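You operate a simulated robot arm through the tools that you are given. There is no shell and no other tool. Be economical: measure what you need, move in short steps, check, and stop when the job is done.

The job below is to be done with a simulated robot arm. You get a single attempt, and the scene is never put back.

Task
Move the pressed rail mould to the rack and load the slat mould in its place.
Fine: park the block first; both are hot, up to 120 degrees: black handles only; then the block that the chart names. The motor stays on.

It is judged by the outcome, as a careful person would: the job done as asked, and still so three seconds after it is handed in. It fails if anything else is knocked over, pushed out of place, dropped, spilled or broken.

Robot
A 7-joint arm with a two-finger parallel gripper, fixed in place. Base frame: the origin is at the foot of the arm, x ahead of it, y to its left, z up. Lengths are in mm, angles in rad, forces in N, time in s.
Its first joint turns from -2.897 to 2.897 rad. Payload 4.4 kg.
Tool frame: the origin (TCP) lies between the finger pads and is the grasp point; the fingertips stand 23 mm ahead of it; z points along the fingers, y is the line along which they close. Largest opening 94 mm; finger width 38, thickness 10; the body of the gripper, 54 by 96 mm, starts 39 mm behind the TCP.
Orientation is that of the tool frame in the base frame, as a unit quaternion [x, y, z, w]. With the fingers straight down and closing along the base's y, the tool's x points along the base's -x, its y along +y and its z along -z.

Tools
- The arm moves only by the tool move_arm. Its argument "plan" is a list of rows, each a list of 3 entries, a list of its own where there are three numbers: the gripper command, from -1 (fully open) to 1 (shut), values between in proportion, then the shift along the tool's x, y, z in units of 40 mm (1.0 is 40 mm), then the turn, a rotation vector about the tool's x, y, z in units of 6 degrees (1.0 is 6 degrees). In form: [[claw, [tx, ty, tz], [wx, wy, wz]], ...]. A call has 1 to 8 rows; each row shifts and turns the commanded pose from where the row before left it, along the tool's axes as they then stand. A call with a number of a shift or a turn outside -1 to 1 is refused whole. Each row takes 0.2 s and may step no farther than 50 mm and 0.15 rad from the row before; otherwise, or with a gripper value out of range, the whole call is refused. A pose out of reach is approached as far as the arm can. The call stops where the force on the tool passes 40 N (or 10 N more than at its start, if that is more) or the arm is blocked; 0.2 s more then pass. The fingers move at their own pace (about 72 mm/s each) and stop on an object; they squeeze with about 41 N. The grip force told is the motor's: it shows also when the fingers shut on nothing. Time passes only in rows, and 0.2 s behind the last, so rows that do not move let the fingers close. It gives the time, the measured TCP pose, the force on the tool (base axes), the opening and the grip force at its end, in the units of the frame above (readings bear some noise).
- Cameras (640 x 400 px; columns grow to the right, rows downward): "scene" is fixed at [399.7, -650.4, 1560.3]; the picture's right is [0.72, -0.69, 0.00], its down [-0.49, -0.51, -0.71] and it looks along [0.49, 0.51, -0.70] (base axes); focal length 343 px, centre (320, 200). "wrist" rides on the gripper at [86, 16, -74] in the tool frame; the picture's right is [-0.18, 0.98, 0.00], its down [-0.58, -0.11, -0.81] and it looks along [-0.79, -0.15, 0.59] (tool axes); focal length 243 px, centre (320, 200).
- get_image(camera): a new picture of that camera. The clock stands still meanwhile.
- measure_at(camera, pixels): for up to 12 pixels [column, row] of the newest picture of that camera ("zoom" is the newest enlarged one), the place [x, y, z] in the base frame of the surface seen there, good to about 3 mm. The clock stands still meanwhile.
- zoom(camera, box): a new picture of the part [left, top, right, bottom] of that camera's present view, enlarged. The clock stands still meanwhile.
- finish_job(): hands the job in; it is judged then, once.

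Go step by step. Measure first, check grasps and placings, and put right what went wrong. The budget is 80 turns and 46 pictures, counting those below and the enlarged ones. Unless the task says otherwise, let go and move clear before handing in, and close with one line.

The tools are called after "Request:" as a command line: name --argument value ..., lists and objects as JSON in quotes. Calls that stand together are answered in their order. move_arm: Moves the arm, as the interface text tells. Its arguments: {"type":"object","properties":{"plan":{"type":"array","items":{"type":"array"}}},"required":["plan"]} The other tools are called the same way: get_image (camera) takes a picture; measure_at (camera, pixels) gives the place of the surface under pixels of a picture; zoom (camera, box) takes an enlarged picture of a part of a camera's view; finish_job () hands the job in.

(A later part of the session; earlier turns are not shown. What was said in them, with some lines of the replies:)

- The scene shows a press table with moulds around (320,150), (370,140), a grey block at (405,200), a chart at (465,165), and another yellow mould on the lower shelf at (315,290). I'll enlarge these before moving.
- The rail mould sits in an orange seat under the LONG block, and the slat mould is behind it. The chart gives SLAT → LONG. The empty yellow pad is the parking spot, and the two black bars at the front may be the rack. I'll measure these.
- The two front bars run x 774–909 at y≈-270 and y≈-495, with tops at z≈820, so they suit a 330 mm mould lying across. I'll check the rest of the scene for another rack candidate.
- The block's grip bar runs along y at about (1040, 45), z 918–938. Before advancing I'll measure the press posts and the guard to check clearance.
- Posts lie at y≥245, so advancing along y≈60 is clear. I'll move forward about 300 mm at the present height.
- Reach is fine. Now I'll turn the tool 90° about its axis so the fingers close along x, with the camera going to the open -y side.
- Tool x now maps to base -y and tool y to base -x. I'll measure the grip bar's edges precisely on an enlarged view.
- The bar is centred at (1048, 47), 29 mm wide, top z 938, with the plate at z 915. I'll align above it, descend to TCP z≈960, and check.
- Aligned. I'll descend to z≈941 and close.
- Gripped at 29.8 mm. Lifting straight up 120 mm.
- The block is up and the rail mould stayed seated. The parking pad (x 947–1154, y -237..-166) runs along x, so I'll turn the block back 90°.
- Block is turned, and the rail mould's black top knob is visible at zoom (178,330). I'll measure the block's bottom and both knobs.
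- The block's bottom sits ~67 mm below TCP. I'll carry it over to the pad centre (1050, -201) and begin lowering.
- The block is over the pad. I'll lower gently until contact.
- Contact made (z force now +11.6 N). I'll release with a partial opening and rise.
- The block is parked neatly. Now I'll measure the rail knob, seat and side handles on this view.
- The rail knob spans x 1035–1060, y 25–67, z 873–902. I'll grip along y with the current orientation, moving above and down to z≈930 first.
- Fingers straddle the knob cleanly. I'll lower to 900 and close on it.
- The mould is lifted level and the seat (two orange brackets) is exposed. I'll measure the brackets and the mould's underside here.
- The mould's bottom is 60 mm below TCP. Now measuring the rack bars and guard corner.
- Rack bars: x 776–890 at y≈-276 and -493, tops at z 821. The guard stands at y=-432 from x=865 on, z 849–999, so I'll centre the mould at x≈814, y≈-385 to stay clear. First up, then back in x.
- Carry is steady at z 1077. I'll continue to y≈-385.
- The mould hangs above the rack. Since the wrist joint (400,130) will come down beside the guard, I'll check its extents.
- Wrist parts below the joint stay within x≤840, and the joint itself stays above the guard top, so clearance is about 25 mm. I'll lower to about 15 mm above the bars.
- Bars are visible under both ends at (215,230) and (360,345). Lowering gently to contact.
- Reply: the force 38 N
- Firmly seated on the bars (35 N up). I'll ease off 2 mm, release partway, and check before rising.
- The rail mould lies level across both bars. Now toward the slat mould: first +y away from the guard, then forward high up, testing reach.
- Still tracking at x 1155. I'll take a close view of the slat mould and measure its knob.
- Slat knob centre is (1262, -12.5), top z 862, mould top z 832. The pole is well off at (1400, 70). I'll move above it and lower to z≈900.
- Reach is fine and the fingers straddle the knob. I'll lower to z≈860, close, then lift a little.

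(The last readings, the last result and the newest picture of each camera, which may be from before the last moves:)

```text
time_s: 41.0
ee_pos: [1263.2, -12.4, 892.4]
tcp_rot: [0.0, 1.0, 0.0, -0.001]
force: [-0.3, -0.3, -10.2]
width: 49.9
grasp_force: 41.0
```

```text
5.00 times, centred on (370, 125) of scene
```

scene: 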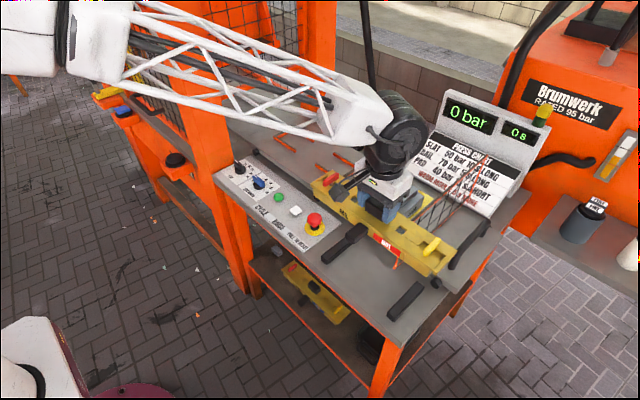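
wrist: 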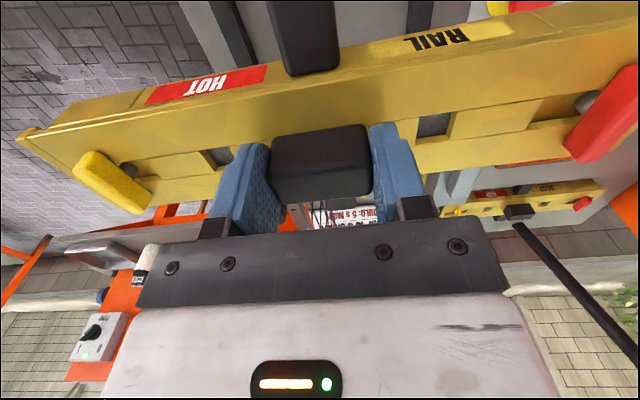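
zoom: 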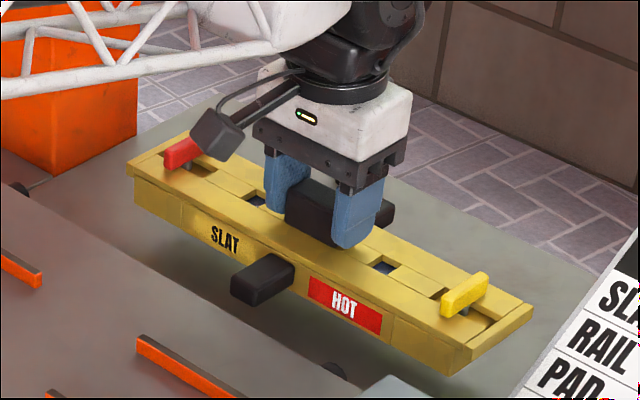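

The slat mould is held level. I'll raise it to z≈1000 and bring it over the seat at (1047, 46).

Request:
move_arm --plan '[[1, [0, 0, -0.9], [0, 0, 0]], [1, [0, 0, -0.9], [0, 0, 0]], [1, [0, 0, -0.9], [0, 0, 0]], [1, [0.5, 0.2, 0], [0, 0, 0]], [1, [0.9, 0.3, 0], [0, 0, 0]], [1, [0.9, 0.3, 0], [0, 0, 0]], [1, [0.9, 0.3, 0], [0, 0, 0]], [1, [0.9, 0.3, 0], [0, 0, 0]]]'

Request:
move_arm --plan '[[1, [0.8, 0.07, 0], [0, 0, 0]], [1, [0.51, 0, 0], [0, 0, 0]], [1, [0, 0, 0], [0, 0, 0]]]'

```text
time_s: 42.8
ee_pos: [1098.7, 45.0, 997.6]
tcp_rot: [0.0, 1.0, 0.001, -0.001]
force: [0.0, 0.1, -11.2]
width: 49.9
grasp_force: 40.8
```

```text
time_s: 43.6
ee_pos: [1045.8, 46.8, 1000.4]
tcp_rot: [-0.001, 1.0, -0.001, 0.0]
force: [0.3, 0.8, -10.3]
width: 50.0
grasp_force: 41.6
```

Over the seat. I'll lower to about 12 mm above the bracket lips and look.

Request:
move_arm --plan '[[1, [-0.02, 0, 0.8], [0, 0, 0]], [1, [0, 0, 0.8], [0, 0, 0]], [1, [0, 0, 0.25], [0, 0, 0]], [1, [0, 0, 0], [0, 0, 0]]]'

Request:
zoom --camera "scene" --box '[250, 95, 390, 195]'

```text
time_s: 44.6
ee_pos: [1046.7, 46.9, 926.0]
tcp_rot: [-0.001, 1.0, 0.0, -0.001]
force: [-0.6, -0.2, -11.3]
width: 49.7
grasp_force: 41.4
```

```text
4.00 times, centred on (320, 145) of scene
```

zoom: 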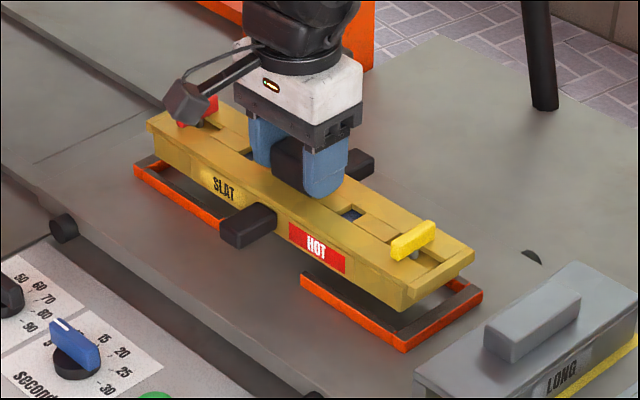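

Well aligned with the seat. Lowering gently in small steps.

Request:
move_arm --plan '[[1, [0, 0, 0.25], [0, 0, 0]], [1, [0, 0, 0.15], [0, 0, 0]], [1, [0, 0, 0.1], [0, 0, 0]], [1, [0, 0, 0.08], [0, 0, 0]], [1, [0, 0, 0], [0, 0, 0]]]'

```text
time_s: 45.8
ee_pos: [1046.5, 47.1, 902.4]
tcp_rot: [0.0, 1.0, 0.0, -0.001]
force: [-0.6, 0.2, -10.2]
width: 49.8
grasp_force: 41.2
```

It's inside the lips at z 902.4, with no side force. A final couple of millimetres to contact.

Request:
move_arm --plan '[[1, [0, 0, 0.04], [0, 0, 0]], [1, [0, 0, 0.04], [0, 0, 0]], [1, [0, 0, 0], [0, 0, 0]]]'

```text
time_s: 46.6
ee_pos: [1048.0, 46.7, 900.8]
tcp_rot: [-0.001, 1.0, 0.0, 0.001]
force: [2.1, 1.7, -1.7]
width: 49.9
grasp_force: 40.9
```

Request:
move_arm --plan '[[1, [0, 0, 0.03], [0, 0, 0]], [-0.5, [0, 0, 0], [0, 0, 0]], [-0.5, [0, 0, 0], [0, 0, 0]], [-0.5, [0, 0, -0.5], [0, 0, 0]], [-0.5, [0, 0, -0.5], [0, 0, 0]], [-1, [0, 0, -1], [0, 0, 0]], [-1, [0, 0, -1], [0, 0, 0]], [-1, [0, 0, -0.7], [0, 0, 0]]]'

Request:
zoom --camera "scene" --box '[250, 110, 430, 230]'

```text
time_s: 48.4
ee_pos: [1045.8, 46.8, 1045.9]
tcp_rot: [0.0, 1.0, 0.0, -0.001]
force: [0.1, -0.7, 0.2]
width: 94.2
grasp_force: 0.0
```

```text
3.33 times, centred on (340, 170) of scene
```

zoom: 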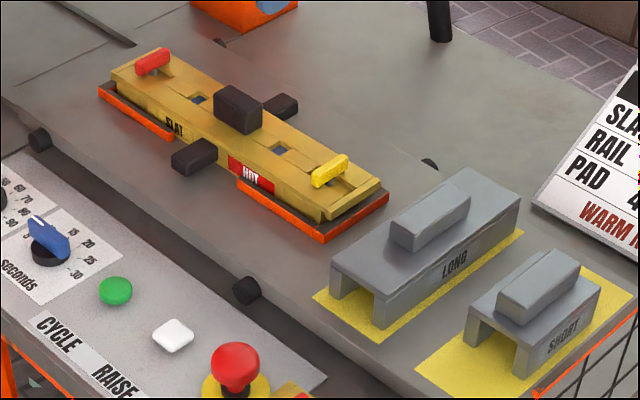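

The slat mould is seated inside the brackets. Next, the LONG block named by the chart: back over it at (1050, -200).

Request:
move_arm --plan '[[-1, [-0.1, -0.9, 0], [0, 0, 0]], [-1, [0, -0.9, 0], [0, 0, 0]], [-1, [0, -0.9, 0], [0, 0, 0]], [-1, [0, -0.9, 0], [0, 0, 0]], [-1, [0, -0.9, 0], [0, 0, 0]], [-1, [0, -0.9, 0], [0, 0, 0]], [-1, [0, -0.78, 0], [0, 0, 0]], [-0.2, [0, 0, 0], [0, 0, 0]]]'

Request:
move_arm --plan '[[-0.2, [0, 0, 1], [0, 0, 0]], [-0.2, [0, 0, 1], [0, 0, 0]], [-0.2, [0, 0, 1], [0, 0, 0]], [-0.2, [0, 0, 0.4], [0, 0, 0]], [1, [0, 0, 0], [0, 0, 0]], [1, [0, 0, 0], [0, 0, 0]], [1, [0, 0, 0], [0, 0, 0]]]'

```text
time_s: 50.2
ee_pos: [1051.9, -200.5, 1047.5]
tcp_rot: [0.001, 1.0, 0.0, 0.0]
force: [0.3, -0.3, 0.6]
width: 56.4
grasp_force: 0.0
```

```text
time_s: 51.8
ee_pos: [1051.0, -200.0, 910.5]
tcp_rot: [0.0, 1.0, 0.0, 0.0]
force: [3.0, 1.1, -0.6]
width: 29.8
grasp_force: 41.4
```

Gripped at 29.8 mm. Lifting and carrying back over the slat mould.

Request:
move_arm --plan '[[1, [0, 0, -0.5], [0, 0, 0]], [1, [0, 0, -0.9], [0, 0, 0]], [1, [0, 0, -0.9], [0, 0, 0]], [1, [0, 0, -0.9], [0, 0, 0]], [1, [0, 0, -0.6], [0, 0, 0]], [1, [0, 0.5, 0], [0, 0, 0]], [1, [0, 0.9, 0], [0, 0, 0]], [1, [0, 0.9, 0], [0, 0, 0]]]'

Request:
move_arm --plan '[[1, [0, 0.9, 0], [0, 0, 0]], [1, [0, 0.9, 0], [0, 0, 0]], [1, [0, 0.9, 0], [0, 0, 0]], [1, [0.08, 0.8, 0], [0, 0, 0]], [1, [0, 0.37, 0], [0, 0, 0]], [1, [0, 0, 0], [0, 0, -1]], [1, [0, 0, 0], [0, 0, -1]], [1, [0, 0, 0], [0, 0, -1]]]'

Request:
move_arm --plan '[[1, [0, 0, 0], [0, 0, -1]], [1, [0, 0, 0], [0, 0, -1]], [1, [0, 0, 0], [0, 0, -1]], [1, [0, 0, 0], [0, 0, -1]], [1, [0, 0, 0], [0, 0, -1]], [1, [0, 0, 0], [0, 0, -1]]]'

Request:
move_arm --plan '[[1, [0, 0, 0], [0, 0, -1]], [1, [0, 0, 0], [0, 0, -1]], [1, [0, 0, 0], [0, 0, -1]], [1, [0, 0, 0], [0, 0, -1]], [1, [0, 0, 0], [0, 0, -1]], [1, [0, 0, 0], [0, 0, -1]], [1, [0, 0, 0], [0, 0, 0]]]'

```text
time_s: 53.6
ee_pos: [1051.0, -109.5, 1062.4]
tcp_rot: [0.0, 1.0, 0.0, 0.001]
force: [-0.7, -0.2, -7.1]
width: 29.9
grasp_force: 41.0
```

```text
time_s: 55.4
ee_pos: [1048.8, 46.2, 1062.5]
tcp_rot: [-0.157, 0.988, 0.0, 0.0]
force: [-0.7, -0.7, -6.5]
width: 29.6
grasp_force: 41.3
```

```text
time_s: 56.8
ee_pos: [1046.7, 45.1, 1063.7]
tcp_rot: [-0.455, 0.89, 0.0, 0.0]
force: [-0.4, 0.3, -5.9]
width: 30.1
grasp_force: 41.0
```

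```text
time_s: 58.4
ee_pos: [1047.4, 46.2, 1061.9]
tcp_rot: [0.708, -0.707, 0.0, 0.0]
force: [-0.5, 0.4, -6.8]
width: 30.0
grasp_force: 41.3
```

The block is turned along y at (1047.4, 46.2). I'll lower to z≈958 and check alignment.

Request:
move_arm --plan '[[1, [0, 0, 0.9], [0, 0, 0]], [1, [0, 0, 0.9], [0, 0, 0]], [1, [0, 0, 0.6], [0, 0, 0]], [1, [0, 0, 0.2], [0, 0, 0]], [1, [0, 0, 0], [0, 0, 0]]]'

Request:
zoom --camera "scene" --box '[260, 95, 380, 175]'

```text
time_s: 59.6
ee_pos: [1047.4, 45.9, 958.6]
tcp_rot: [0.707, -0.707, 0.0, 0.0]
force: [0.0, -0.2, -7.0]
width: 29.7
grasp_force: 41.0
```

```text
5.00 times, centred on (320, 135) of scene
```

zoom: 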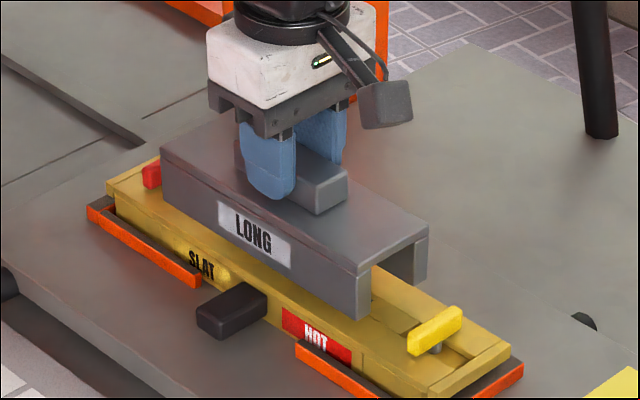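

Aligned between the latches and over the knob. Lowering to contact, expected at about 941–943.

Request:
move_arm --plan '[[1, [0, 0, 0.2], [0, 0, 0]], [1, [0, 0, 0.12], [0, 0, 0]], [1, [0, 0, 0.05], [0, 0, 0]], [1, [0, 0, 0], [0, 0, 0]]]'

```text
time_s: 60.6
ee_pos: [1047.2, 46.0, 943.0]
tcp_rot: [0.708, -0.706, 0.001, 0.0]
force: [0.4, 0.2, -7.0]
width: 29.8
grasp_force: 41.1
```

Request:
move_arm --plan '[[1, [0, 0, 0.03], [0, 0, 0]], [1, [0, 0, 0.03], [0, 0, 0]], [1, [0, 0, 0], [0, 0, 0]]]'

```text
time_s: 61.4
ee_pos: [1047.8, 45.6, 943.3]
tcp_rot: [0.707, -0.707, 0.001, -0.001]
force: [-2.3, -1.6, 6.9]
width: 29.8
grasp_force: 40.6
```

The block is resting (force reversed to +6.9 N). I'll release, rise and check everything.

Request:
move_arm --plan '[[0, [0, 0, 0], [0, 0, 0]], [0, [0, 0, 0], [0, 0, 0]], [0, [0, 0, -0.5], [0, 0, 0]], [0, [0, 0, -0.9], [0, 0, 0]], [0, [0, 0, -1], [0, 0, 0]], [0, [0, 0, -1], [0, 0, 0]], [0, [0, 0, -1], [0, 0, 0]], [0, [0, 0, 0], [0, 0, 0]]]'

Request:
zoom --camera "scene" --box '[260, 100, 380, 180]'

Request:
get_image --camera "scene"

```text
time_s: 63.2
ee_pos: [1047.7, 45.7, 1118.8]
tcp_rot: [-0.707, 0.707, -0.001, -0.001]
force: [-0.5, -0.7, 0.4]
width: 46.8
grasp_force: 0.1
```

```text
5.00 times, centred on (320, 140) of scene
```

zoom: 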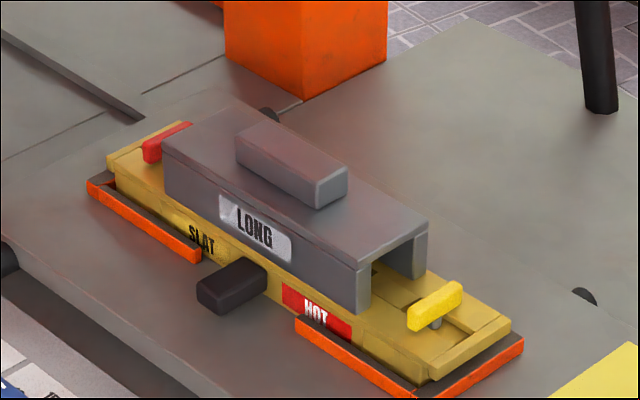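

```text
9 pictures are left
```

scene: 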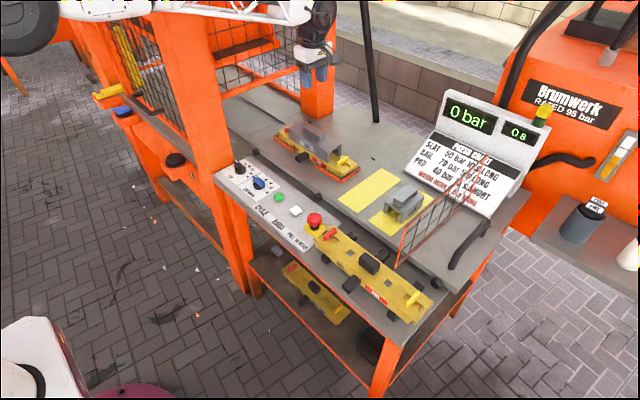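

The slat mould is in the seat with the LONG block on it, the rail mould lies across the rack bars, and the controls and guard are untouched. The gripper is clear, so I'm handing in.

Request:
finish_job

```text
The job is handed in.
```

The rail mould is on the rack bars and the slat mould is in the press seat with the LONG block on it. I gripped the moulds only by their black handles and left the motor on.
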